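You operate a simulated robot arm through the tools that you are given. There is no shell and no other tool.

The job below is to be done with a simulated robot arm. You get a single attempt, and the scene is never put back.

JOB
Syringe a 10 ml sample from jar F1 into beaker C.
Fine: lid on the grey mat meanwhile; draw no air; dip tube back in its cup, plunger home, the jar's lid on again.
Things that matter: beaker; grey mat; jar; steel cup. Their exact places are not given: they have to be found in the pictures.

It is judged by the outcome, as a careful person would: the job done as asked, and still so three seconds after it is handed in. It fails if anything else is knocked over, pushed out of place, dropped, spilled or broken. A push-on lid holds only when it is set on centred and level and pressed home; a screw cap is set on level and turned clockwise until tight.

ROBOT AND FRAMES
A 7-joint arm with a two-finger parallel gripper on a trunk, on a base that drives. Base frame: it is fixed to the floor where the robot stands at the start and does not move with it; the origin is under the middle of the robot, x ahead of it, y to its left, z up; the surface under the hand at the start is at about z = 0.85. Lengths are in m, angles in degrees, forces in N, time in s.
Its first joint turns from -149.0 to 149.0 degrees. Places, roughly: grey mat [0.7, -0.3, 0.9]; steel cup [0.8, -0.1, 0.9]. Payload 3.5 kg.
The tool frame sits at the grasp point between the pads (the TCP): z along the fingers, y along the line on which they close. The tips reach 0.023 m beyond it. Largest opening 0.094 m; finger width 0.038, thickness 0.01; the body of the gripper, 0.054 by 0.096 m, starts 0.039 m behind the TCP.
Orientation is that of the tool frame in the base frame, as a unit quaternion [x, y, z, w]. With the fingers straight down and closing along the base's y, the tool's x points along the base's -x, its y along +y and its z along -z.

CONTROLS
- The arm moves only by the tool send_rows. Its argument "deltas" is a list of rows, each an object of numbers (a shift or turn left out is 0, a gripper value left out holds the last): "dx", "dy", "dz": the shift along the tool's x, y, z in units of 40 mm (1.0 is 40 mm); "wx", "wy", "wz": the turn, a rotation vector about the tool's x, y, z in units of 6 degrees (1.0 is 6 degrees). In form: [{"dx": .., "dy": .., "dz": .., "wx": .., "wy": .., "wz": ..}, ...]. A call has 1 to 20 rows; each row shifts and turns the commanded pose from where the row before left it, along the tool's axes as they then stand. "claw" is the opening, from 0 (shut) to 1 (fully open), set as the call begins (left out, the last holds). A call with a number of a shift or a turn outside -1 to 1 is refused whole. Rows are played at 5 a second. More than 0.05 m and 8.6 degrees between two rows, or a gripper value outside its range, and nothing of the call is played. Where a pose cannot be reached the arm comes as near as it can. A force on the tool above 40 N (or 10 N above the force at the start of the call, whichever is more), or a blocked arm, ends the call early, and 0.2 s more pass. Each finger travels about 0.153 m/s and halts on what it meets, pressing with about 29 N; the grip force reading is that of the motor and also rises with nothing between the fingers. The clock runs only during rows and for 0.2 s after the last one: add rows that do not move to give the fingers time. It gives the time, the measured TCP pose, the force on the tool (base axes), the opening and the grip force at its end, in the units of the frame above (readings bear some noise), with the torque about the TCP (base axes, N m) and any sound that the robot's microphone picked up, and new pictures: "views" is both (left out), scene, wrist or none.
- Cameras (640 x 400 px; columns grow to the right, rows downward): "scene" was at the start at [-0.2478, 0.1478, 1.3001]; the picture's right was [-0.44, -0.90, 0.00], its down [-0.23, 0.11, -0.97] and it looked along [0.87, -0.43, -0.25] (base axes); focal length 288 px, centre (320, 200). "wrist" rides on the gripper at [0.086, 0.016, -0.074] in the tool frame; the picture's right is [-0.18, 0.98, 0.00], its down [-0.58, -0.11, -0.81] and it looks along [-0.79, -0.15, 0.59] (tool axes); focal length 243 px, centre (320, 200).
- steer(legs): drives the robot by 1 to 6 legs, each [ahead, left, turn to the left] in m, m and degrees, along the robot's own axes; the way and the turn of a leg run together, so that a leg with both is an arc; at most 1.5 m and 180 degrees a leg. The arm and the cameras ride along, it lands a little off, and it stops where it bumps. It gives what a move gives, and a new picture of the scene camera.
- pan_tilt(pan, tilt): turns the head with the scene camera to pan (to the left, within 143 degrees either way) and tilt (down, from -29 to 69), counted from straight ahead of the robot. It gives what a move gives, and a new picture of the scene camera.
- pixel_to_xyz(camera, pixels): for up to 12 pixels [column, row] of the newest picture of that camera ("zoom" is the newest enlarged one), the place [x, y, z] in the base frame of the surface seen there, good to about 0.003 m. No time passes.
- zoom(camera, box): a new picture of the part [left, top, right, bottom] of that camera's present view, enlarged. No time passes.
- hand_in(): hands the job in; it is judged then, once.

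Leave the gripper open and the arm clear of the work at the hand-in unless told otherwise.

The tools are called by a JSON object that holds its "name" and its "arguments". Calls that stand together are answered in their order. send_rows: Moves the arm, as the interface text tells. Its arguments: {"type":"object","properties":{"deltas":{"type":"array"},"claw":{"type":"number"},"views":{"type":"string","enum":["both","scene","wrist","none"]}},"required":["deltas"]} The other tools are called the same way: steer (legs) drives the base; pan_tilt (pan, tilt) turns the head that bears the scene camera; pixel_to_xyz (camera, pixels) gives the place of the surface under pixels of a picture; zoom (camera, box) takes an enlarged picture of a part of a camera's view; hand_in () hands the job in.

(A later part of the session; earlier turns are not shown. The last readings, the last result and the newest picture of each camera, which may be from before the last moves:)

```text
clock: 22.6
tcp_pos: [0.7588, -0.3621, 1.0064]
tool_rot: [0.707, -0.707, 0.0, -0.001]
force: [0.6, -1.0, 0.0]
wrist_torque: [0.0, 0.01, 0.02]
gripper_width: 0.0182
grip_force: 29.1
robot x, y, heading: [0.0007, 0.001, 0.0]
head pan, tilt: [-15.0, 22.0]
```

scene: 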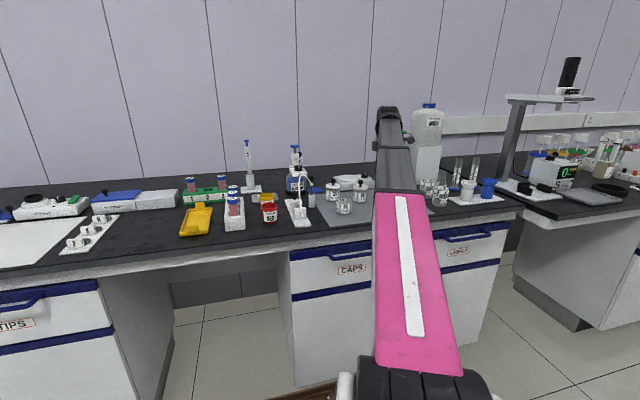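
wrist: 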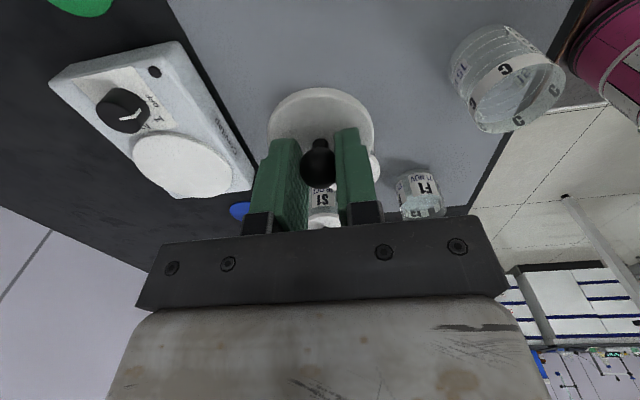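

The lid is held over a clear part of the mat, and F1 is open and visible. Before lowering, I'll check the open jar's liquid level and beaker C's position.

{"name": "zoom", "arguments": {"camera": "scene", "box": [320, 175, 372, 220]}}

{"name": "zoom", "arguments": {"camera": "wrist", "box": [380, 10, 580, 230]}}

```text
8.89 times, centred on (346, 198) of scene
```

zoom: 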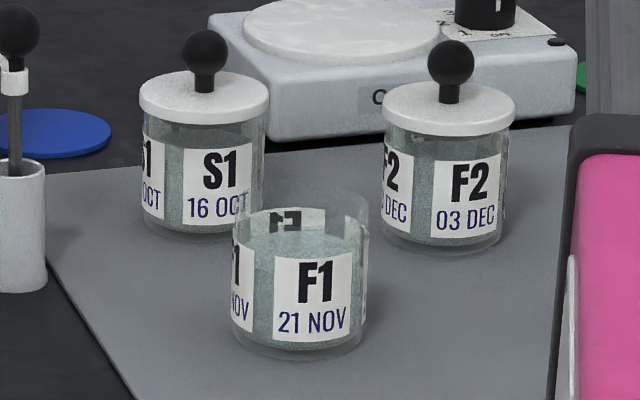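

```text
1.82 times, centred on (480, 120) of wrist
```

zoom: 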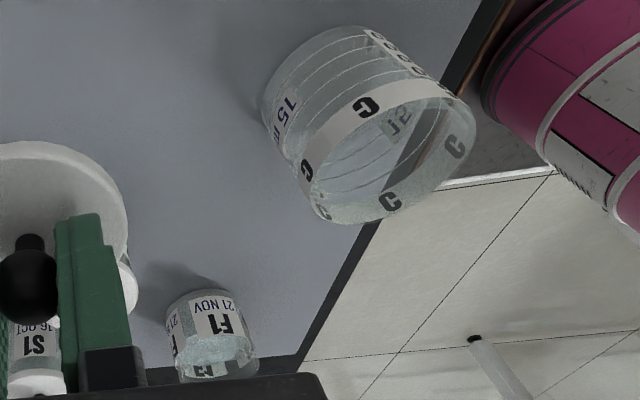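

F1's liquid surface shows about a third below the rim, and beaker C is empty. I'll measure those and the mat under the lid.

{"name": "pixel_to_xyz", "arguments": {"camera": "scene", "pixels": [[343.7, 203], [345, 204.5], [343.7, 199], [350, 197], [338, 201], [337, 199.5], [350.5, 197.5], [345, 195.5]]}}

{"name": "pixel_to_xyz", "arguments": {"camera": "zoom", "pixels": [[320, 218], [470, 100], [310, 190], [450, 90], [390, 215], [350, 110], [430, 105], [210, 350], [175, 350], [245, 350], [120, 320], [270, 110]]}}

```text
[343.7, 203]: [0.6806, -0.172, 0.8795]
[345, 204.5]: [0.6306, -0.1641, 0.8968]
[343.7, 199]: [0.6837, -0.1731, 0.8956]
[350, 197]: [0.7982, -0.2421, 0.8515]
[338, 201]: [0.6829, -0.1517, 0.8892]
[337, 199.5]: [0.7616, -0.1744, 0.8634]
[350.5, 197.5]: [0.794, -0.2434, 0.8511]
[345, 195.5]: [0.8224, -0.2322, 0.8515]
```

```text
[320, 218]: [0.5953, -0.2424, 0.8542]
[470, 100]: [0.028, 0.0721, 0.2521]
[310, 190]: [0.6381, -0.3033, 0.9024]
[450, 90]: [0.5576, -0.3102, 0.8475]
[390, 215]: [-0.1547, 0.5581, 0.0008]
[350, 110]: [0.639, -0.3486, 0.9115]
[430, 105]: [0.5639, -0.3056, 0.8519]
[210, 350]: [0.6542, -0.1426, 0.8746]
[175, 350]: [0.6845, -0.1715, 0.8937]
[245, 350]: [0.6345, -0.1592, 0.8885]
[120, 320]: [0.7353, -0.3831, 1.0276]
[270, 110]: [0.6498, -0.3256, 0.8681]
```

The liquid level is near z 0.885–0.895. I'll lower the lid to about 15 mm above the expected contact, then creep down.

{"name": "send_rows", "arguments": {"deltas": [{"dz": 0.6}, {"dz": 0.6}, {"dz": 0.6}, {"dz": 0.55}, {}], "views": "wrist"}}

{"name": "zoom", "arguments": {"camera": "wrist", "box": [220, 60, 420, 220]}}

```text
clock: 23.9
tcp_pos: [0.7596, -0.36, 0.9127]
tool_rot: [0.708, -0.706, 0.0, 0.0]
force: [0.0, 0.0, -0.3]
wrist_torque: [0.0, 0.0, -0.01]
gripper_width: 0.0178
grip_force: 29.0
robot x, y, heading: [-0.0003, 0.0002, 0.1]
head pan, tilt: [-15.0, 22.0]
```

wrist: 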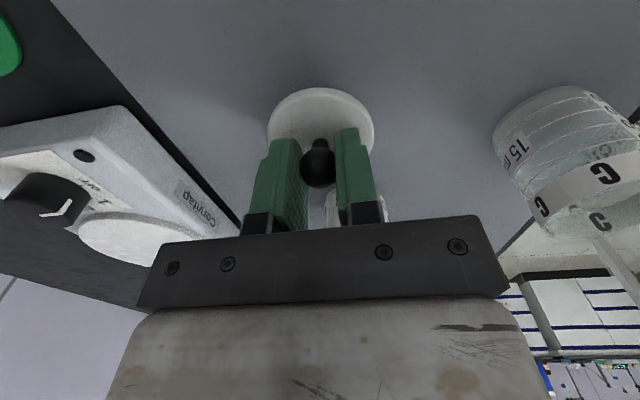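

```text
2.50 times, centred on (320, 140) of wrist
```

zoom: 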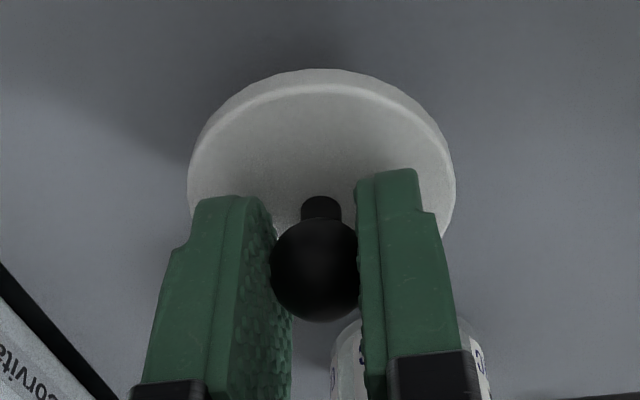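

{"name": "send_rows", "arguments": {"deltas": [{"dz": 0.1}, {"dz": 0.08}, {"dz": 0.08}, {"dz": 0.05}, {}], "views": "none"}}

```text
clock: 25.1
tcp_pos: [0.7599, -0.3598, 0.9001]
tool_rot: [0.707, -0.707, 0.0, -0.002]
force: [0.3, 0.5, -0.3]
wrist_torque: [-0.01, -0.01, 0.02]
gripper_width: 0.0181
grip_force: 29.0
robot x, y, heading: [0.0009, -0.0017, -0.1]
head pan, tilt: [-15.0, 22.0]
```

{"name": "send_rows", "arguments": {"deltas": [{"dz": 0.05}, {"dz": 0.05}, {"dz": 0.05}, {}], "views": "wrist"}}

{"name": "zoom", "arguments": {"camera": "wrist", "box": [220, 60, 420, 220]}}

```text
clock: 26.1
tcp_pos: [0.7613, -0.3604, 0.8939]
tool_rot: [-0.707, 0.707, 0.0, 0.001]
force: [-0.2, -0.7, -0.4]
wrist_torque: [0.03, 0.0, 0.03]
gripper_width: 0.018
grip_force: 29.4
robot x, y, heading: [-0.0003, -0.002, 0.1]
head pan, tilt: [-15.0, 22.0]
```

wrist: 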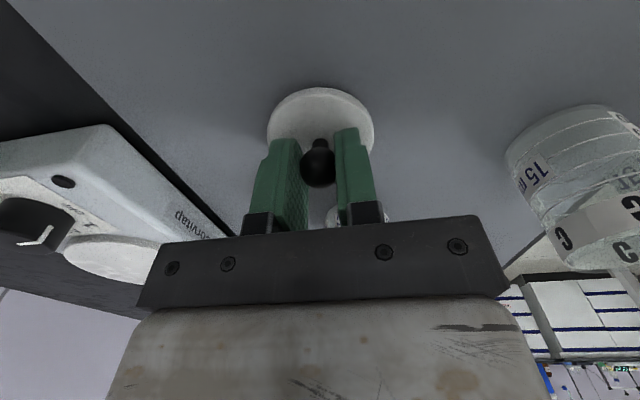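

```text
2.50 times, centred on (320, 140) of wrist
```

zoom: 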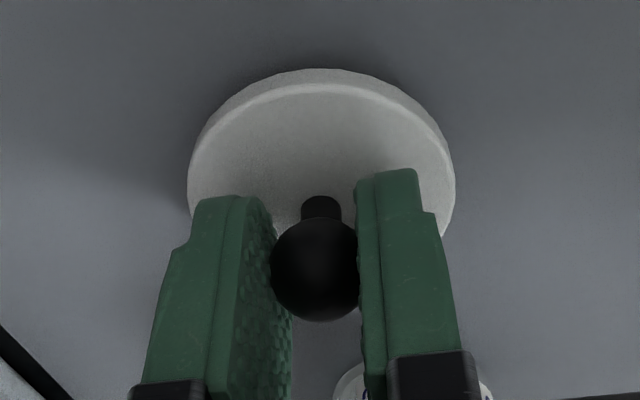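

Still no contact, and the lid's shadow is closing in. I'll creep down in 1–1.5 mm steps.

{"name": "send_rows", "arguments": {"deltas": [{"dz": 0.04}, {"dz": 0.03}, {"dz": 0.03}, {}], "views": "none"}}

```text
clock: 27.1
tcp_pos: [0.759, -0.3606, 0.8902]
tool_rot: [0.708, -0.707, 0.0, -0.001]
force: [-1.3, 0.5, 14.1]
wrist_torque: [0.0, -0.03, 0.03]
gripper_width: 0.0179
grip_force: 29.4
robot x, y, heading: [0.0004, 0.0006, -0.2]
head pan, tilt: [-15.0, 22.0]
```

The lid is on the mat: 14 N upward at TCP z 0.890, which puts its bottom 37.5 mm below the TCP. I'll ease up about 1 mm and open.

{"name": "send_rows", "arguments": {"deltas": [{"dz": -0.025}, {}], "views": "none"}}

{"name": "send_rows", "arguments": {"deltas": [{}, {}, {}], "claw": 0.6, "views": "wrist"}}

```text
clock: 27.6
tcp_pos: [0.7593, -0.3591, 0.8917]
tool_rot: [0.707, -0.707, 0.001, -0.001]
force: [-2.3, -1.8, 6.4]
wrist_torque: [-0.06, 0.03, 0.03]
gripper_width: 0.0181
grip_force: 29.1
robot x, y, heading: [0.0016, 0.0019, -0.3]
head pan, tilt: [-15.0, 22.0]
```

```text
clock: 28.4
tcp_pos: [0.7595, -0.3585, 0.89]
tool_rot: [0.707, -0.707, 0.0, -0.001]
force: [0.3, 0.6, 0.0]
wrist_torque: [-0.02, 0.02, 0.03]
gripper_width: 0.0562
grip_force: 0.1
robot x, y, heading: [-0.0024, -0.0023, -0.1]
head pan, tilt: [-15.0, 22.0]
```

wrist: 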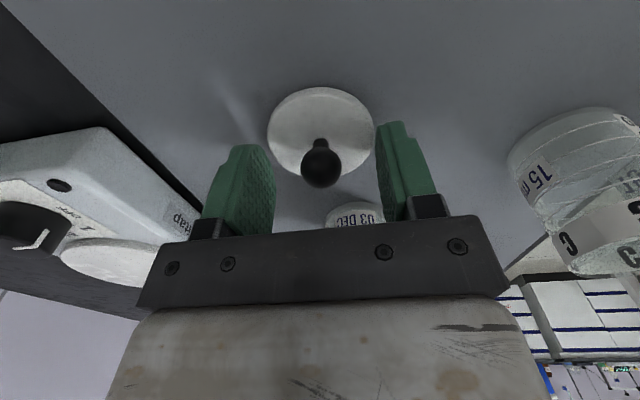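

The lid rests flat on the mat and is released. I'll rise to z ≈ 1.04 and go left toward the dip tube, passing over F2 and S1 (tops 0.947), to look from y ≈ -0.14.

{"name": "send_rows", "arguments": {"deltas": [{"dz": -0.5}, {"dz": -0.8}, {"dz": -0.8}, {"dz": -0.8}, {"dz": -0.8}, {"dx": -1}, {"dx": -1}, {"dx": -1}, {"dx": -1}, {"dx": -1}, {"dx": -0.5}, {}]}}

{"name": "zoom", "arguments": {"camera": "wrist", "box": [220, 90, 440, 230]}}

{"name": "zoom", "arguments": {"camera": "scene", "box": [280, 140, 360, 230]}}

```text
clock: 31.1
tcp_pos: [0.7585, -0.1387, 1.0385]
tool_rot: [0.708, -0.706, 0.0, -0.001]
force: [-0.1, 0.2, 0.0]
wrist_torque: [0.0, -0.02, 0.02]
gripper_width: 0.0566
grip_force: 0.0
robot x, y, heading: [-0.0014, 0.0017, -0.1]
head pan, tilt: [-15.0, 22.0]
```

scene: 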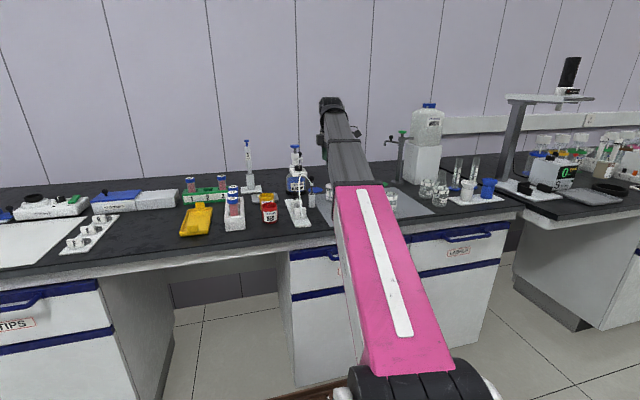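
wrist: 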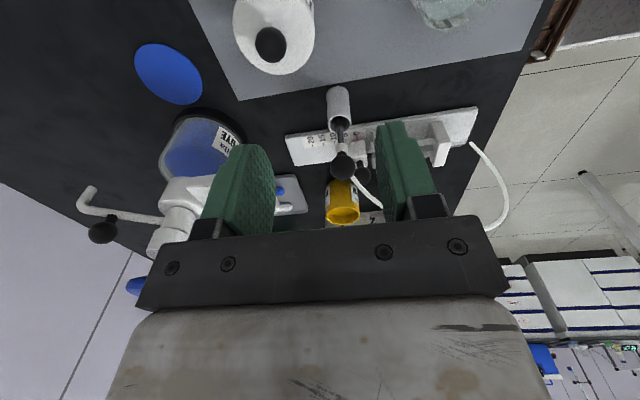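

```text
2.86 times, centred on (330, 160) of wrist
```

zoom: 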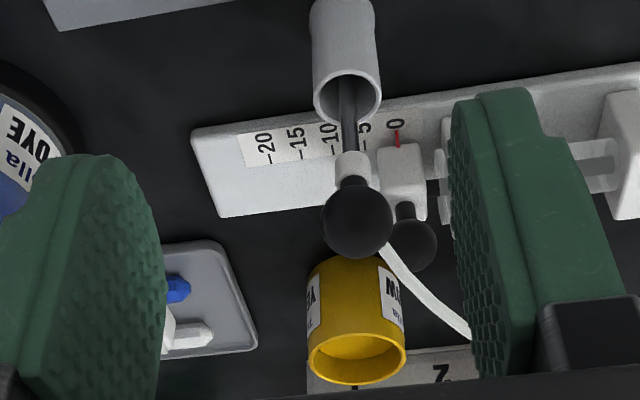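

```text
4.44 times, centred on (320, 185) of scene
```

zoom: 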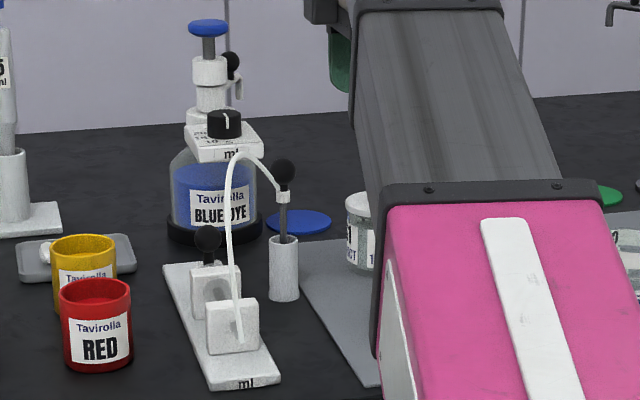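

Everything is as expected, and the cup holds the tube upright. I'll measure the ball, the collar and the nearby flexible tube to choose the grasp.

{"name": "zoom", "arguments": {"camera": "wrist", "box": [310, 130, 400, 220]}}

```text
4.44 times, centred on (355, 175) of wrist
```

zoom: 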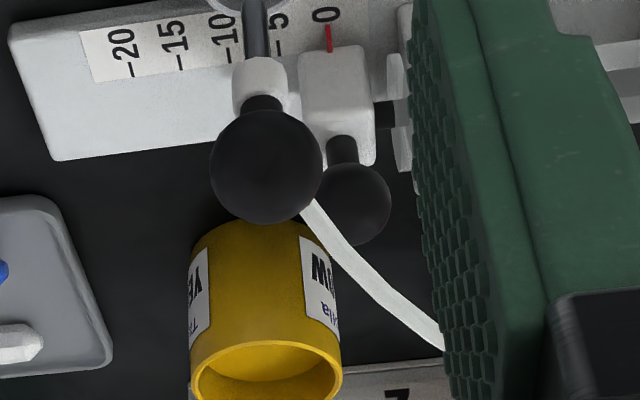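

{"name": "pixel_to_xyz", "arguments": {"camera": "zoom", "pixels": [[265, 170], [215, 170], [318, 165], [266, 215], [260, 85], [245, 85], [280, 85], [325, 225], [360, 270], [400, 305], [435, 338], [355, 205]]}}

```text
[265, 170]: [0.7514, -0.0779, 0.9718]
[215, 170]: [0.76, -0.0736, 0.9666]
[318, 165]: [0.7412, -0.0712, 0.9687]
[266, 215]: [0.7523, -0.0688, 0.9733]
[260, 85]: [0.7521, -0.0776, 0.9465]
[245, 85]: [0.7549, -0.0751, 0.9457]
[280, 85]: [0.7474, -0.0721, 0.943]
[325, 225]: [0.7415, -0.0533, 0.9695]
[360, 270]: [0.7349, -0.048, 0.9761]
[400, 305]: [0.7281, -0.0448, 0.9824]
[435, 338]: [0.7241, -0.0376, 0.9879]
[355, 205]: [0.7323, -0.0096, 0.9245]
```

The ball centre is at about (0.751, -0.070, 0.963). The flexible tube leaves it toward (-0.6, +0.8), so I'll turn the hand a further 37°. The fingers then close along (0.8, 0.6), straddling the ball clear of the tube. I turn in place first, then move above the ball.

{"name": "send_rows", "arguments": {"deltas": [{"wz": -1}, {"wz": -1}, {"wz": -1}, {"wz": -1}, {"wz": -1}, {"wz": -1}, {"wz": -0.145}, {"dx": -0.5, "dy": -0.3}, {"dx": -0.5, "dy": -0.3}, {"dx": -0.487, "dy": -0.28}, {}]}}

{"name": "zoom", "arguments": {"camera": "wrist", "box": [200, 80, 440, 230]}}

```text
clock: 33.5
tcp_pos: [0.7516, -0.0709, 1.041]
tool_rot: [0.895, -0.446, -0.001, -0.001]
force: [-0.5, 0.4, 0.1]
wrist_torque: [0.01, 0.0, 0.03]
gripper_width: 0.0563
grip_force: 0.1
robot x, y, heading: [0.0003, 0.0034, -0.1]
head pan, tilt: [-15.0, 22.0]
```

scene: 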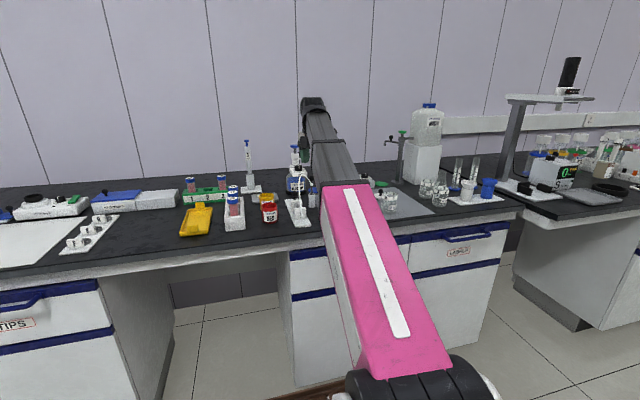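
wrist: 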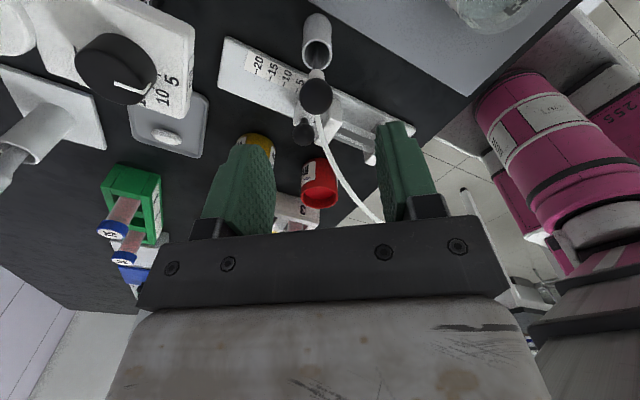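

```text
2.67 times, centred on (320, 155) of wrist
```

zoom: 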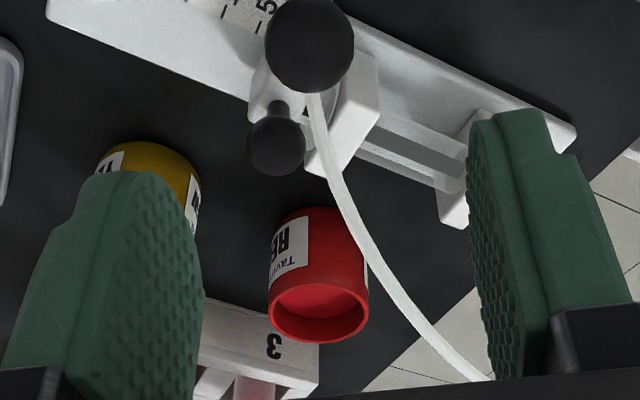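

The ball is nearly aligned at (316, 97). I'll nudge about 2–3 mm and descend to 0.985 for another look.

{"name": "send_rows", "arguments": {"deltas": [{"dx": -0.058, "dy": -0.065, "dz": 0.5}, {"dz": 0.5}, {"dz": 0.4}, {}], "views": "wrist"}}

{"name": "zoom", "arguments": {"camera": "wrist", "box": [200, 80, 440, 230]}}

```text
clock: 34.5
tcp_pos: [0.7527, -0.0681, 0.984]
tool_rot: [0.894, -0.447, 0.001, -0.001]
force: [0.1, -0.2, 0.2]
wrist_torque: [-0.04, -0.03, 0.0]
gripper_width: 0.0561
grip_force: 0.0
robot x, y, heading: [-0.004, 0.0012, 0.1]
head pan, tilt: [-15.0, 22.0]
```

wrist: 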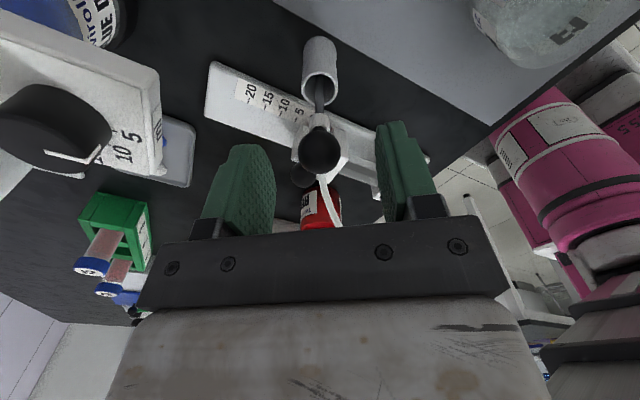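

```text
2.67 times, centred on (320, 155) of wrist
```

zoom: 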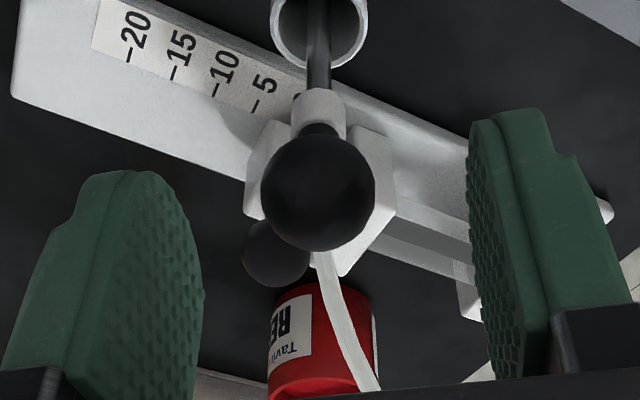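

The ball is centred at (319, 151). I'll lower 17 mm so the pads cover it, then close.

{"name": "send_rows", "arguments": {"deltas": [{"dz": 0.2}, {"dz": 0.22}, {}], "views": "none"}}

{"name": "send_rows", "arguments": {"deltas": [{}, {}, {}, {}], "claw": 0, "views": "wrist"}}

{"name": "zoom", "arguments": {"camera": "wrist", "box": [220, 80, 420, 230]}}

```text
clock: 35.2
tcp_pos: [0.7526, -0.0676, 0.9666]
tool_rot: [0.895, -0.446, 0.0, -0.001]
force: [0.1, 0.2, 0.5]
wrist_torque: [-0.02, 0.01, 0.04]
gripper_width: 0.0564
grip_force: 0.1
robot x, y, heading: [-0.0029, 0.0024, -0.1]
head pan, tilt: [-15.0, 22.0]
```

```text
clock: 36.2
tcp_pos: [0.7531, -0.0666, 0.9671]
tool_rot: [0.894, -0.447, 0.0, -0.001]
force: [0.6, 0.1, -0.1]
wrist_torque: [0.02, 0.0, -0.01]
gripper_width: 0.0214
grip_force: 28.7
robot x, y, heading: [0.0002, -0.0025, 0.2]
head pan, tilt: [-15.0, 22.0]
```

wrist: 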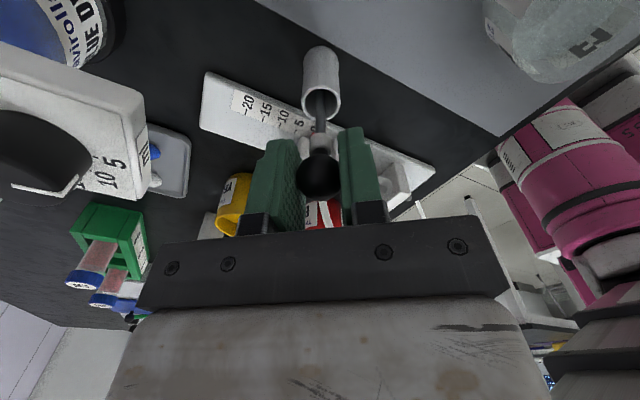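

```text
2.67 times, centred on (320, 155) of wrist
```

zoom: 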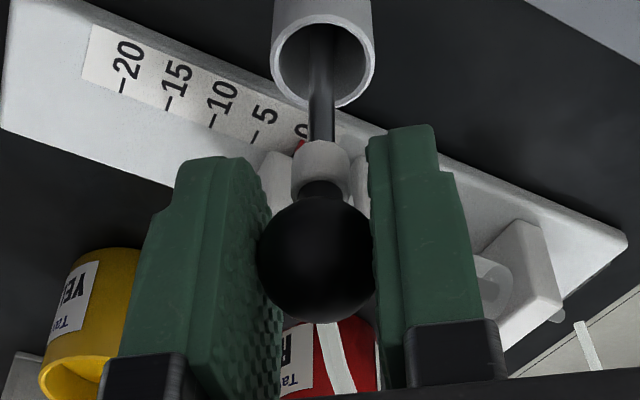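

Gripped (21 mm, 28.7 N). I'll lift straight up in steps to z ≈ 1.04, watching the force and the tube tip.

{"name": "send_rows", "arguments": {"deltas": [{"dz": -0.3}, {"dz": -0.4}, {"dz": -0.4}, {"dz": -0.4}, {"dz": -0.4}, {}]}}

{"name": "zoom", "arguments": {"camera": "scene", "box": [280, 140, 360, 230]}}

{"name": "zoom", "arguments": {"camera": "wrist", "box": [220, 30, 420, 230]}}

```text
clock: 37.6
tcp_pos: [0.7534, -0.0675, 1.0439]
tool_rot: [0.895, -0.447, 0.0, -0.001]
force: [0.1, -0.1, -0.9]
wrist_torque: [-0.01, -0.05, 0.02]
gripper_width: 0.0212
grip_force: 29.1
robot x, y, heading: [0.0008, 0.0016, 0.1]
head pan, tilt: [-15.0, 22.0]
```

scene: 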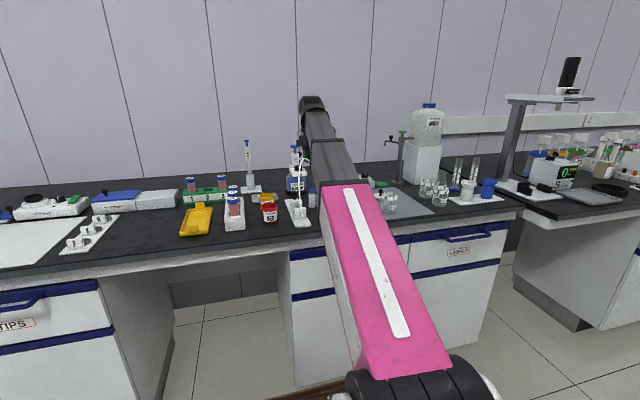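
wrist: 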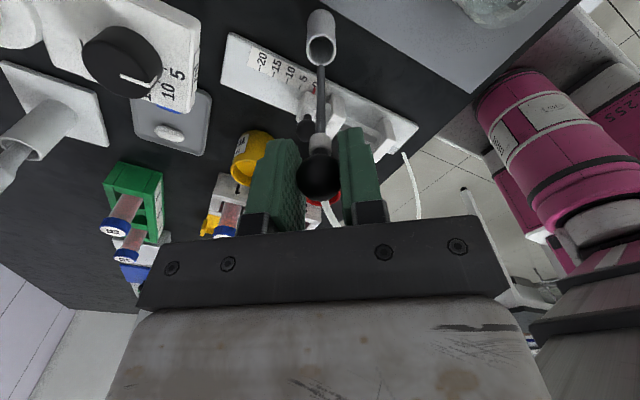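

```text
4.44 times, centred on (320, 185) of scene
```

zoom: 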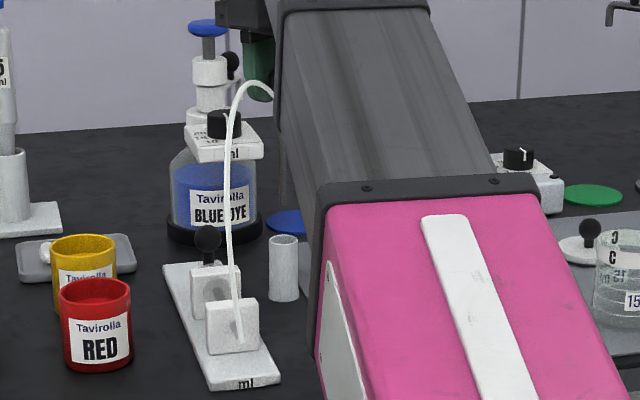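

```text
2.00 times, centred on (320, 130) of wrist
```

zoom: 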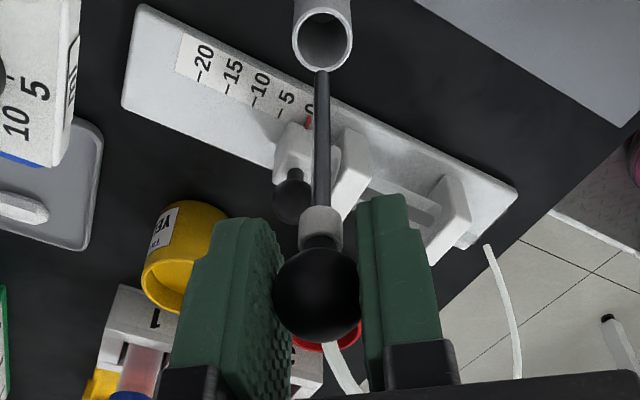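

The tip has just cleared the cup; it is about 112 mm below the TCP and at z ≈ 0.931 now.

In the jar, the tube will have to lean on the rim while the hand works the plunger. So I'll turn back to a closing axis along x, carry the tube over F1 and lower it vertically. Then I'll tilt it gently until it leans on the near rim with its tip in the far bottom corner.

{"name": "send_rows", "arguments": {"deltas": [{"wz": 0.9}, {"wz": 0.9}, {"wz": 0.9}, {"wz": 0.9}, {"wz": 0.9}, {"wz": 0.9}, {"wz": 0.745}, {}], "views": "none"}}

{"name": "send_rows", "arguments": {"deltas": [{"dx": 0.4, "dy": 0.3}, {"dx": 0.5, "dy": 0.4}, {"dx": 0.5, "dy": 0.5}, {"dx": 0.5, "dy": 0.5}, {"dx": 0.56, "dy": 0.4}, {}]}}

{"name": "zoom", "arguments": {"camera": "wrist", "box": [220, 30, 420, 230]}}

```text
clock: 39.5
tcp_pos: [0.7542, -0.0695, 1.0435]
tool_rot: [-0.707, 0.707, 0.0, 0.001]
force: [-0.1, 0.2, 0.0]
wrist_torque: [-0.01, -0.01, 0.0]
gripper_width: 0.0211
grip_force: 29.7
robot x, y, heading: [0.0014, 0.0, 0.0]
head pan, tilt: [-15.0, 22.0]
```

```text
clock: 40.9
tcp_pos: [0.6688, -0.166, 1.0444]
tool_rot: [0.707, -0.707, 0.0, -0.001]
force: [0.6, -0.2, -0.9]
wrist_torque: [-0.02, -0.03, 0.02]
gripper_width: 0.0211
grip_force: 29.3
robot x, y, heading: [0.0022, -0.0004, -0.1]
head pan, tilt: [-15.0, 22.0]
```

scene: 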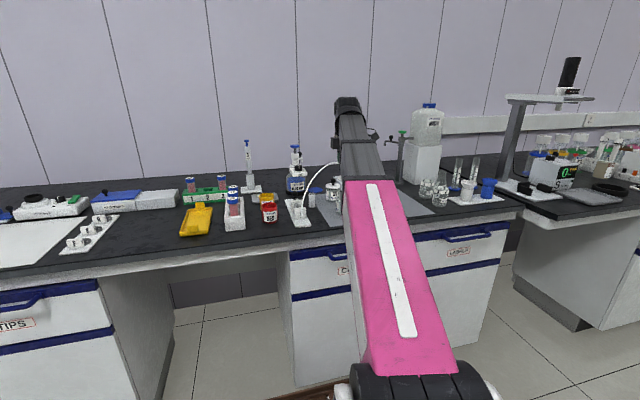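
wrist: 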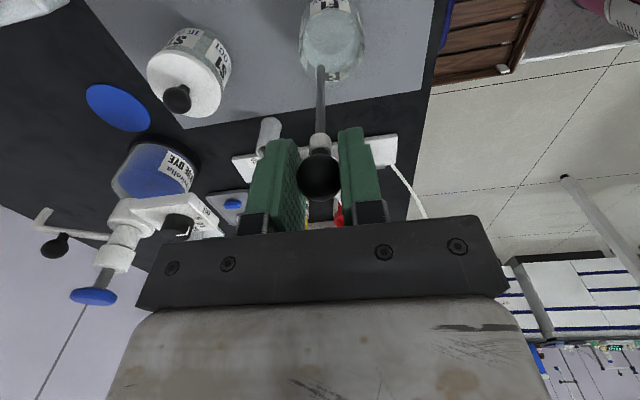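

```text
2.00 times, centred on (320, 130) of wrist
```

zoom: 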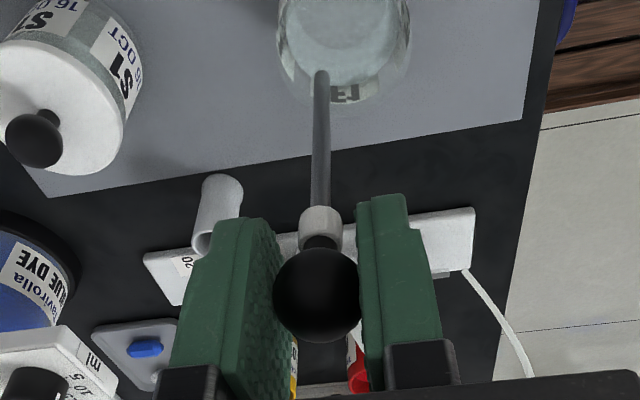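

The tip at (320, 66) is inside the mouth of F1, whose centre is near x 0.6595, so it is 9 mm toward the far side as wanted. I'll lower 70 mm slowly, to a tip height of about 0.862.

{"name": "send_rows", "arguments": {"deltas": [{"dz": 0.25}, {"dz": 0.3}, {"dz": 0.3}, {"dz": 0.3}, {"dz": 0.3}, {"dz": 0.3}, {}]}}

{"name": "zoom", "arguments": {"camera": "wrist", "box": [220, 30, 420, 230]}}

{"name": "zoom", "arguments": {"camera": "scene", "box": [290, 150, 390, 225]}}

```text
clock: 42.5
tcp_pos: [0.6688, -0.1659, 0.9729]
tool_rot: [-0.707, 0.707, 0.001, 0.001]
force: [-0.1, 0.9, 0.1]
wrist_torque: [-0.02, 0.0, -0.02]
gripper_width: 0.0211
grip_force: 29.0
robot x, y, heading: [-0.0034, 0.0022, 0.0]
head pan, tilt: [-15.0, 22.0]
```

scene: 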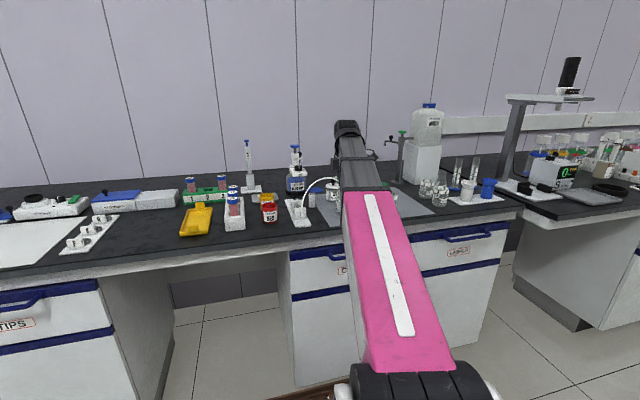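
wrist: 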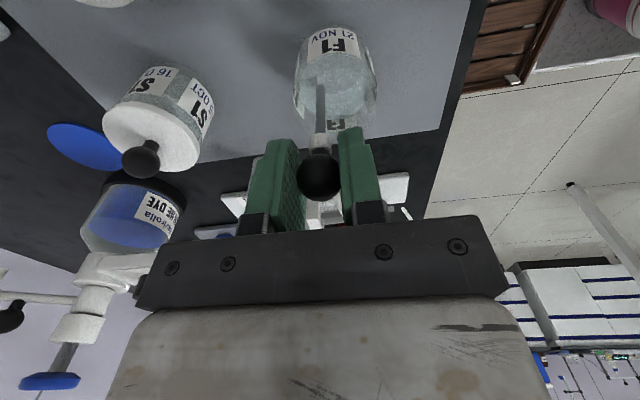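

```text
2.00 times, centred on (320, 130) of wrist
```

zoom: 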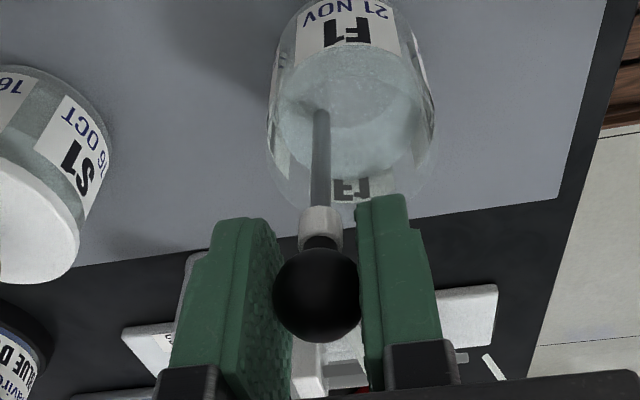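

```text
5.33 times, centred on (340, 188) of scene
```

zoom: 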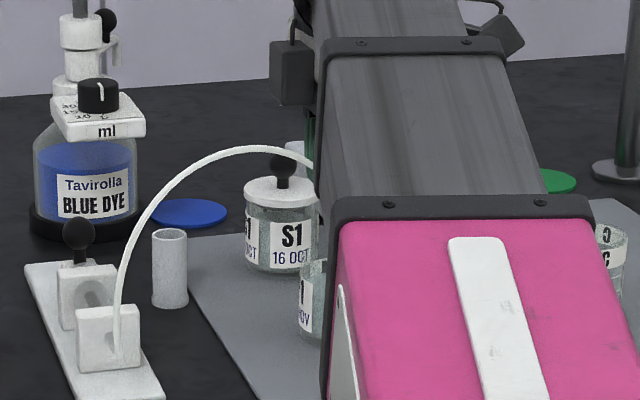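

The tip is under the liquid, whose surface shows at z ≈ 0.887. Now I tilt in two stages about the tip, moving the ball toward the robot. First stage: 18°.

{"name": "send_rows", "arguments": {"deltas": [{"dy": 0.2425, "dz": 0.015, "wx": 1}, {"dy": 0.245, "dz": 0.032, "wx": 1}, {"dy": 0.246, "dz": 0.04, "wx": 1}, {}], "views": "wrist"}}

{"name": "zoom", "arguments": {"camera": "wrist", "box": [220, 30, 420, 230]}}

```text
clock: 43.5
tcp_pos: [0.6424, -0.1646, 0.968]
tool_rot: [-0.698, 0.698, -0.11, 0.111]
force: [-0.4, -0.3, -1.0]
wrist_torque: [0.02, 0.02, -0.04]
gripper_width: 0.0212
grip_force: 29.2
robot x, y, heading: [-0.0021, -0.0012, 0.1]
head pan, tilt: [-15.0, 22.0]
```

wrist: 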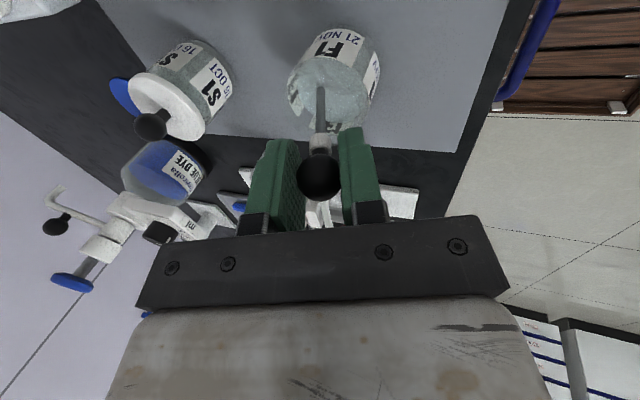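

```text
2.00 times, centred on (320, 130) of wrist
```

zoom: 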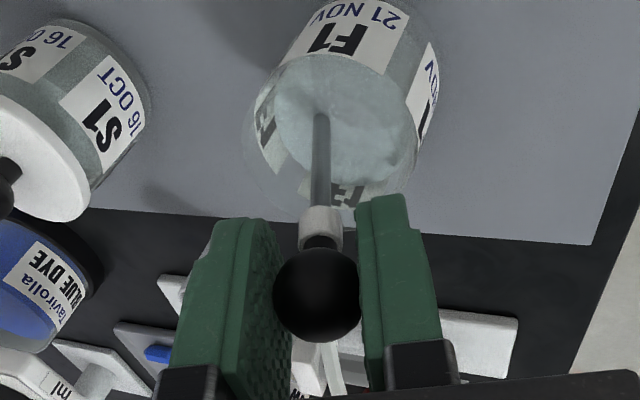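

18° is reached with no contact force, and the tip is at about (0.677, 0.8615). I'll continue to 30° and check again.

{"name": "send_rows", "arguments": {"deltas": [{"dy": 0.2765, "dz": 0.042, "wx": 1}, {"dy": 0.276, "dz": 0.041, "wx": 1}, {}], "views": "wrist"}}

{"name": "zoom", "arguments": {"camera": "wrist", "box": [220, 30, 420, 230]}}

```text
clock: 44.2
tcp_pos: [0.6201, -0.1658, 0.9564]
tool_rot: [0.683, -0.683, 0.183, -0.185]
force: [-0.4, 1.2, 0.1]
wrist_torque: [0.03, -0.02, 0.01]
gripper_width: 0.0212
grip_force: 28.8
robot x, y, heading: [0.0022, 0.0009, -0.1]
head pan, tilt: [-15.0, 22.0]
```

wrist: 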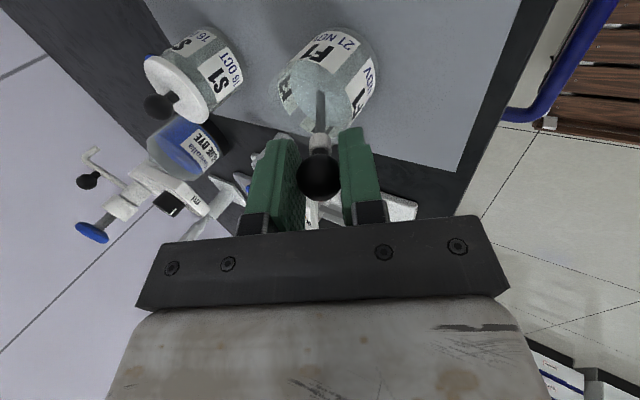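

```text
2.00 times, centred on (320, 130) of wrist
```

zoom: 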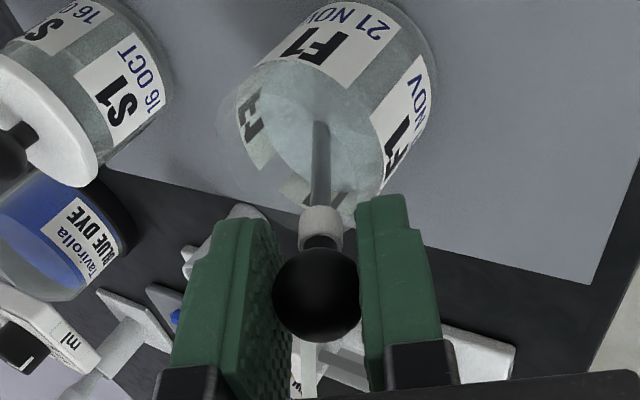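

30° reached, still free. The tube line has about 6 mm left before the near rim. One more 6° step.

{"name": "send_rows", "arguments": {"deltas": [{"dy": 0.12, "dz": 0.03, "wx": 0.5}, {"dy": 0.12, "dz": 0.03, "wx": 0.5}, {}], "views": "both"}}

{"name": "zoom", "arguments": {"camera": "wrist", "box": [240, 40, 400, 200]}}

{"name": "zoom", "arguments": {"camera": "scene", "box": [290, 150, 390, 225]}}

```text
clock: 45.0
tcp_pos: [0.6149, -0.1665, 0.9496]
tool_rot: [-0.672, 0.673, -0.218, 0.219]
force: [-0.6, -0.2, 1.0]
wrist_torque: [-0.02, -0.07, -0.03]
gripper_width: 0.0214
grip_force: 28.7
robot x, y, heading: [0.0007, -0.0008, -0.1]
head pan, tilt: [-15.0, 22.0]
```

scene: 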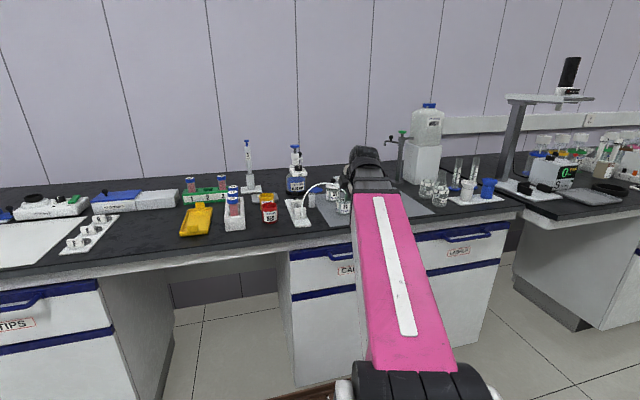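
wrist: 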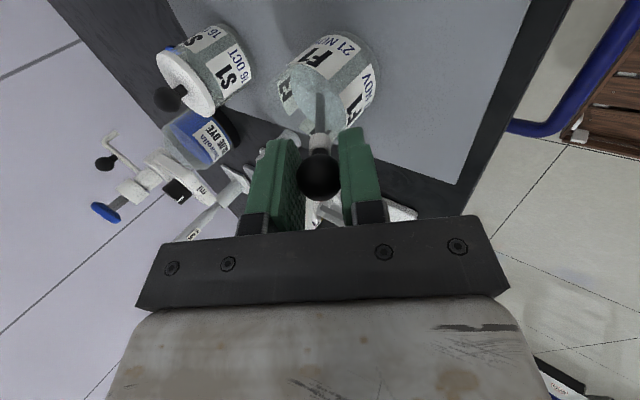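

```text
2.50 times, centred on (320, 120) of wrist
```

zoom: 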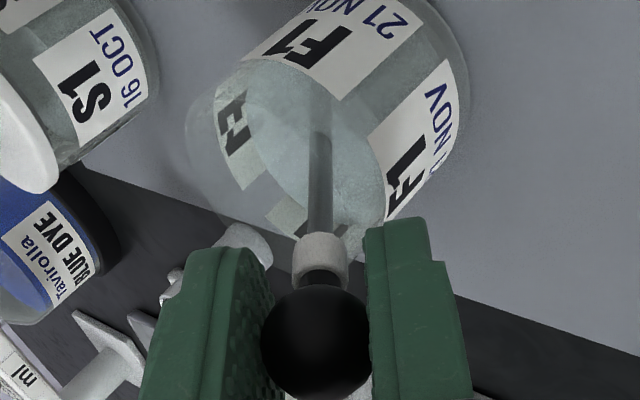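

```text
5.33 times, centred on (340, 188) of scene
```

zoom: 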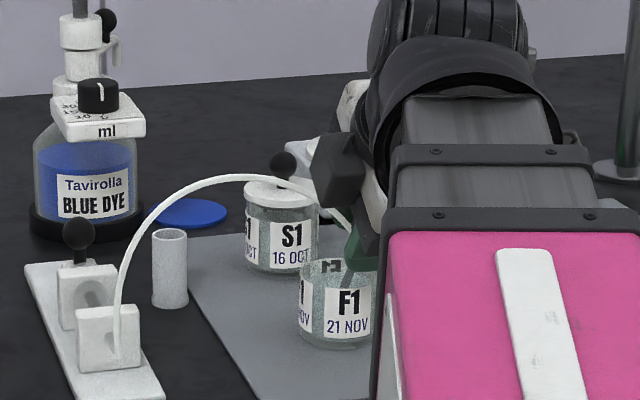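

36°, and the scene view shows the tube leaning in F1. Now I'll open the fingers just a few millimetres, still caging the ball, to see whether the tube rests on the rim by itself.

{"name": "send_rows", "arguments": {"deltas": [{}, {}, {}], "claw": 0.3, "views": "wrist"}}

{"name": "zoom", "arguments": {"camera": "wrist", "box": [240, 40, 400, 200]}}

```text
clock: 45.9
tcp_pos: [0.6141, -0.1655, 0.9501]
tool_rot: [-0.672, 0.673, -0.218, 0.219]
force: [0.3, -0.8, -0.4]
wrist_torque: [-0.04, -0.01, -0.04]
gripper_width: 0.0282
grip_force: 0.1
robot x, y, heading: [-0.0, -0.0022, 0.2]
head pan, tilt: [-15.0, 22.0]
```

wrist: 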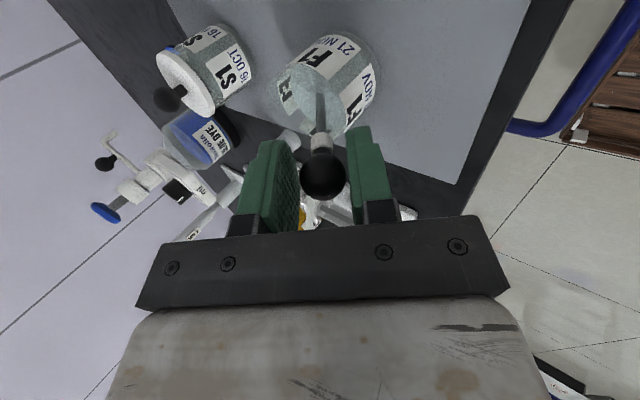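

```text
2.50 times, centred on (320, 120) of wrist
```

zoom: 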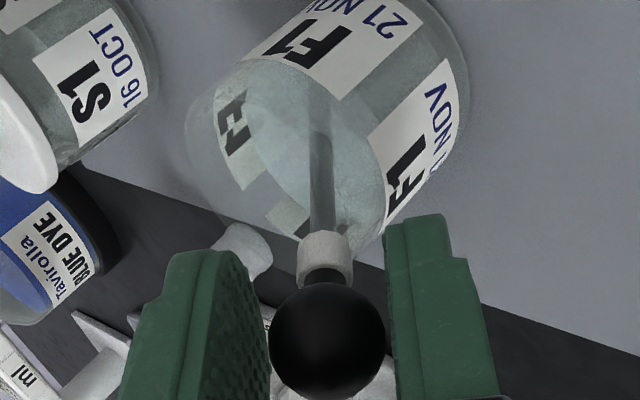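

The ball shifted by about 2 mm, apparently onto the rim, without following the finger. I'll open a little more and compare.

{"name": "send_rows", "arguments": {"deltas": [{}, {}, {}, {}], "claw": 0.38, "views": "wrist"}}

{"name": "zoom", "arguments": {"camera": "wrist", "box": [240, 40, 400, 200]}}

{"name": "zoom", "arguments": {"camera": "scene", "box": [330, 165, 380, 220]}}

```text
clock: 46.9
tcp_pos: [0.6137, -0.1663, 0.9492]
tool_rot: [0.672, -0.672, 0.219, -0.22]
force: [0.0, 0.4, 0.1]
wrist_torque: [0.0, 0.0, 0.02]
gripper_width: 0.0358
grip_force: 0.1
robot x, y, heading: [0.0007, -0.0033, 0.0]
head pan, tilt: [-15.0, 22.0]
```

wrist: 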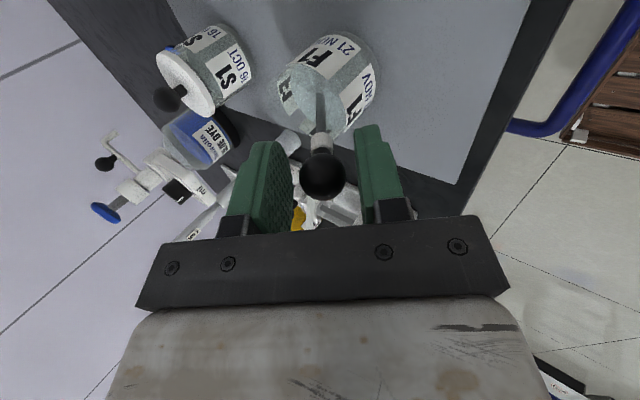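

```text
2.50 times, centred on (320, 120) of wrist
```

zoom: 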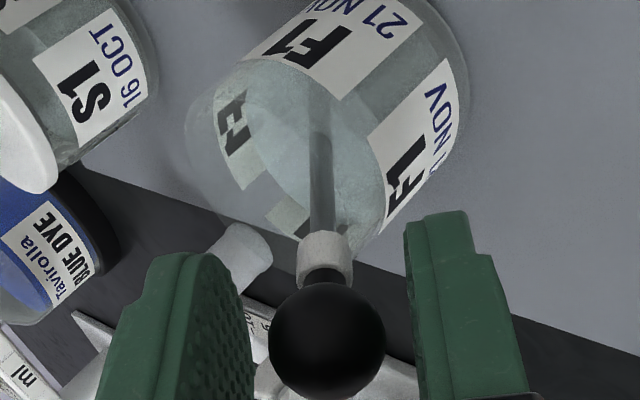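

```text
7.27 times, centred on (355, 192) of scene
```

zoom: 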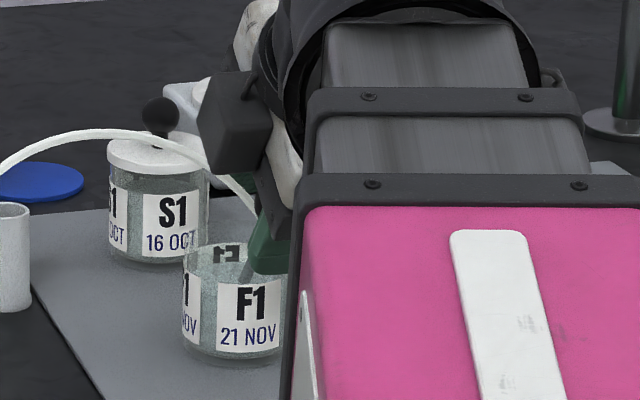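

The ball has not moved at all while the fingers opened wider, so the tube rests steadily on the rim with its tip in the liquid. I'll open to 0.6 and draw the hand back along its own axis. First I check the arch's course.

{"name": "send_rows", "arguments": {"deltas": [{}, {}, {"dz": -0.3}, {"dz": -0.4}, {"dz": -0.4}, {}], "claw": 0.6}}

{"name": "zoom", "arguments": {"camera": "wrist", "box": [200, 20, 440, 220]}}

{"name": "zoom", "arguments": {"camera": "scene", "box": [290, 150, 390, 225]}}

```text
clock: 48.2
tcp_pos: [0.5876, -0.1645, 0.9833]
tool_rot: [0.673, -0.672, 0.219, -0.219]
force: [0.3, 0.5, -0.5]
wrist_torque: [0.0, -0.01, -0.02]
gripper_width: 0.0562
grip_force: 0.0
robot x, y, heading: [0.002, 0.002, -0.1]
head pan, tilt: [-15.0, 22.0]
```

scene: 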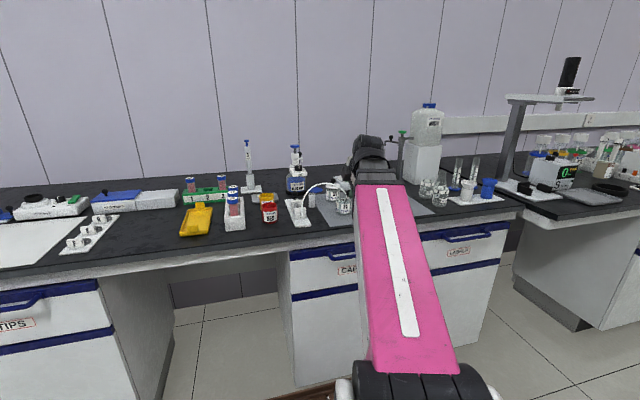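
wrist: 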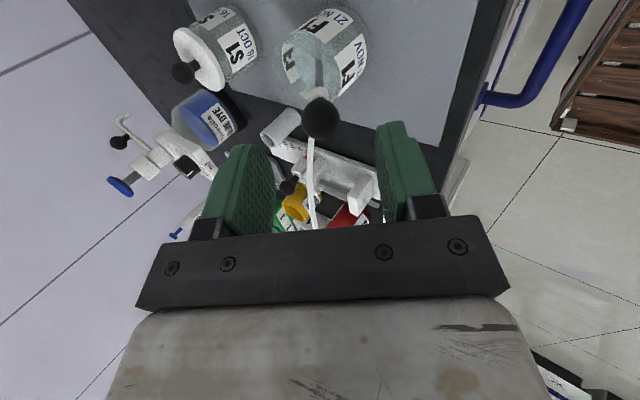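

```text
2.00 times, centred on (320, 120) of wrist
```

zoom: 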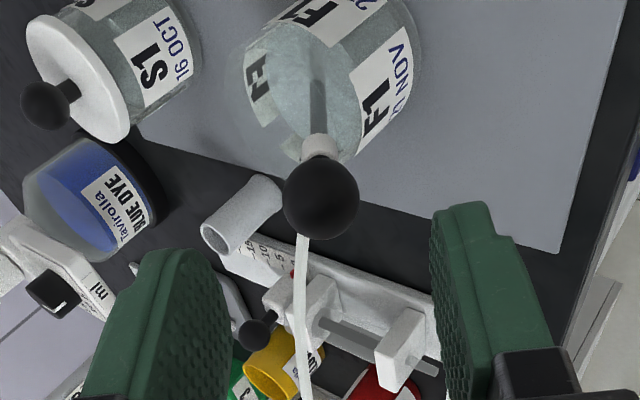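

```text
5.33 times, centred on (340, 188) of scene
```

zoom: 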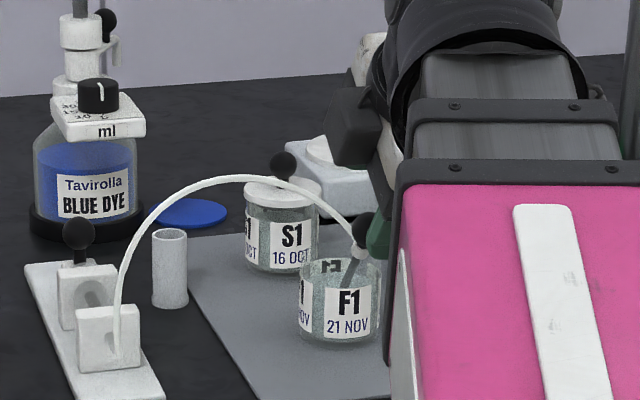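

The tube leans in F1 on its own. I'll note where its ball and the arch are now.

{"name": "pixel_to_xyz", "arguments": {"camera": "zoom", "pixels": [[363, 226], [335, 205], [290, 182], [240, 178], [180, 198], [140, 240], [122, 290], [350, 262], [360, 252], [75, 230]]}}

{"name": "pixel_to_xyz", "arguments": {"camera": "wrist", "pixels": [[320, 118], [310, 150], [308, 180], [313, 220], [305, 118], [335, 118]]}}

```text
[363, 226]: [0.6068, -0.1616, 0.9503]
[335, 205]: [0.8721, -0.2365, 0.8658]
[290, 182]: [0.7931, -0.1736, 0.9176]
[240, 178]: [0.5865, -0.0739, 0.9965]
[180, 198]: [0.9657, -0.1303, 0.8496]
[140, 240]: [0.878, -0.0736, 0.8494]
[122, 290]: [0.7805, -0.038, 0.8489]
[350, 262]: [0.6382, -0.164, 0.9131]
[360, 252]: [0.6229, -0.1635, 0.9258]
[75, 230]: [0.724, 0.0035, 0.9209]
```

```text
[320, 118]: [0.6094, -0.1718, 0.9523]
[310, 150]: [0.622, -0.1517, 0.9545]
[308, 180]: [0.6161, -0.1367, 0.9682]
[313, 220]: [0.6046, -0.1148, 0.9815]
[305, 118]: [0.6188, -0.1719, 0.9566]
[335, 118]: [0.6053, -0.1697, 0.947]
```

The arch now runs at x 0.585–0.62, up to z ≈ 0.997. I'll step the hand 60 mm to −y, clear of the ball and arch, then straighten it while moving outward and up to about (0.71, -0.225, 1.03).

{"name": "send_rows", "arguments": {"deltas": [{"dx": 0.75}, {"dx": 0.75}, {"dy": -0.522, "dz": 0.132, "wx": -1}, {"dy": -0.533, "dz": 0.077, "wx": -1}, {"dy": -0.538, "dz": 0.02, "wx": -1}, {"dy": -0.537, "dz": -0.036, "wx": -1}, {"dy": -0.53, "dz": -0.091, "wx": -1}, {"dy": -0.518, "dz": -0.147, "wx": -1}, {}]}}

```text
clock: 50.2
tcp_pos: [0.7075, -0.2263, 1.0325]
tool_rot: [0.707, -0.707, -0.001, 0.0]
force: [0.5, -0.5, 0.2]
wrist_torque: [-0.01, -0.02, 0.02]
gripper_width: 0.0565
grip_force: 0.0
robot x, y, heading: [-0.0008, 0.0011, 0.1]
head pan, tilt: [-15.0, 22.0]
```

scene: 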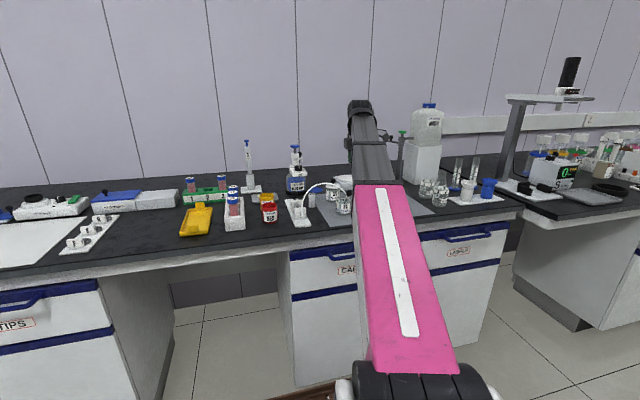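
wrist: 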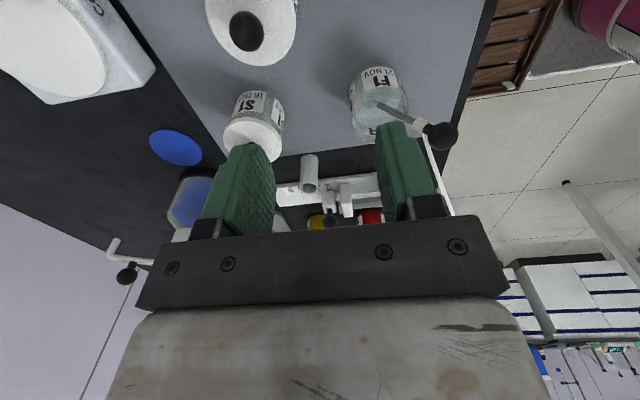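

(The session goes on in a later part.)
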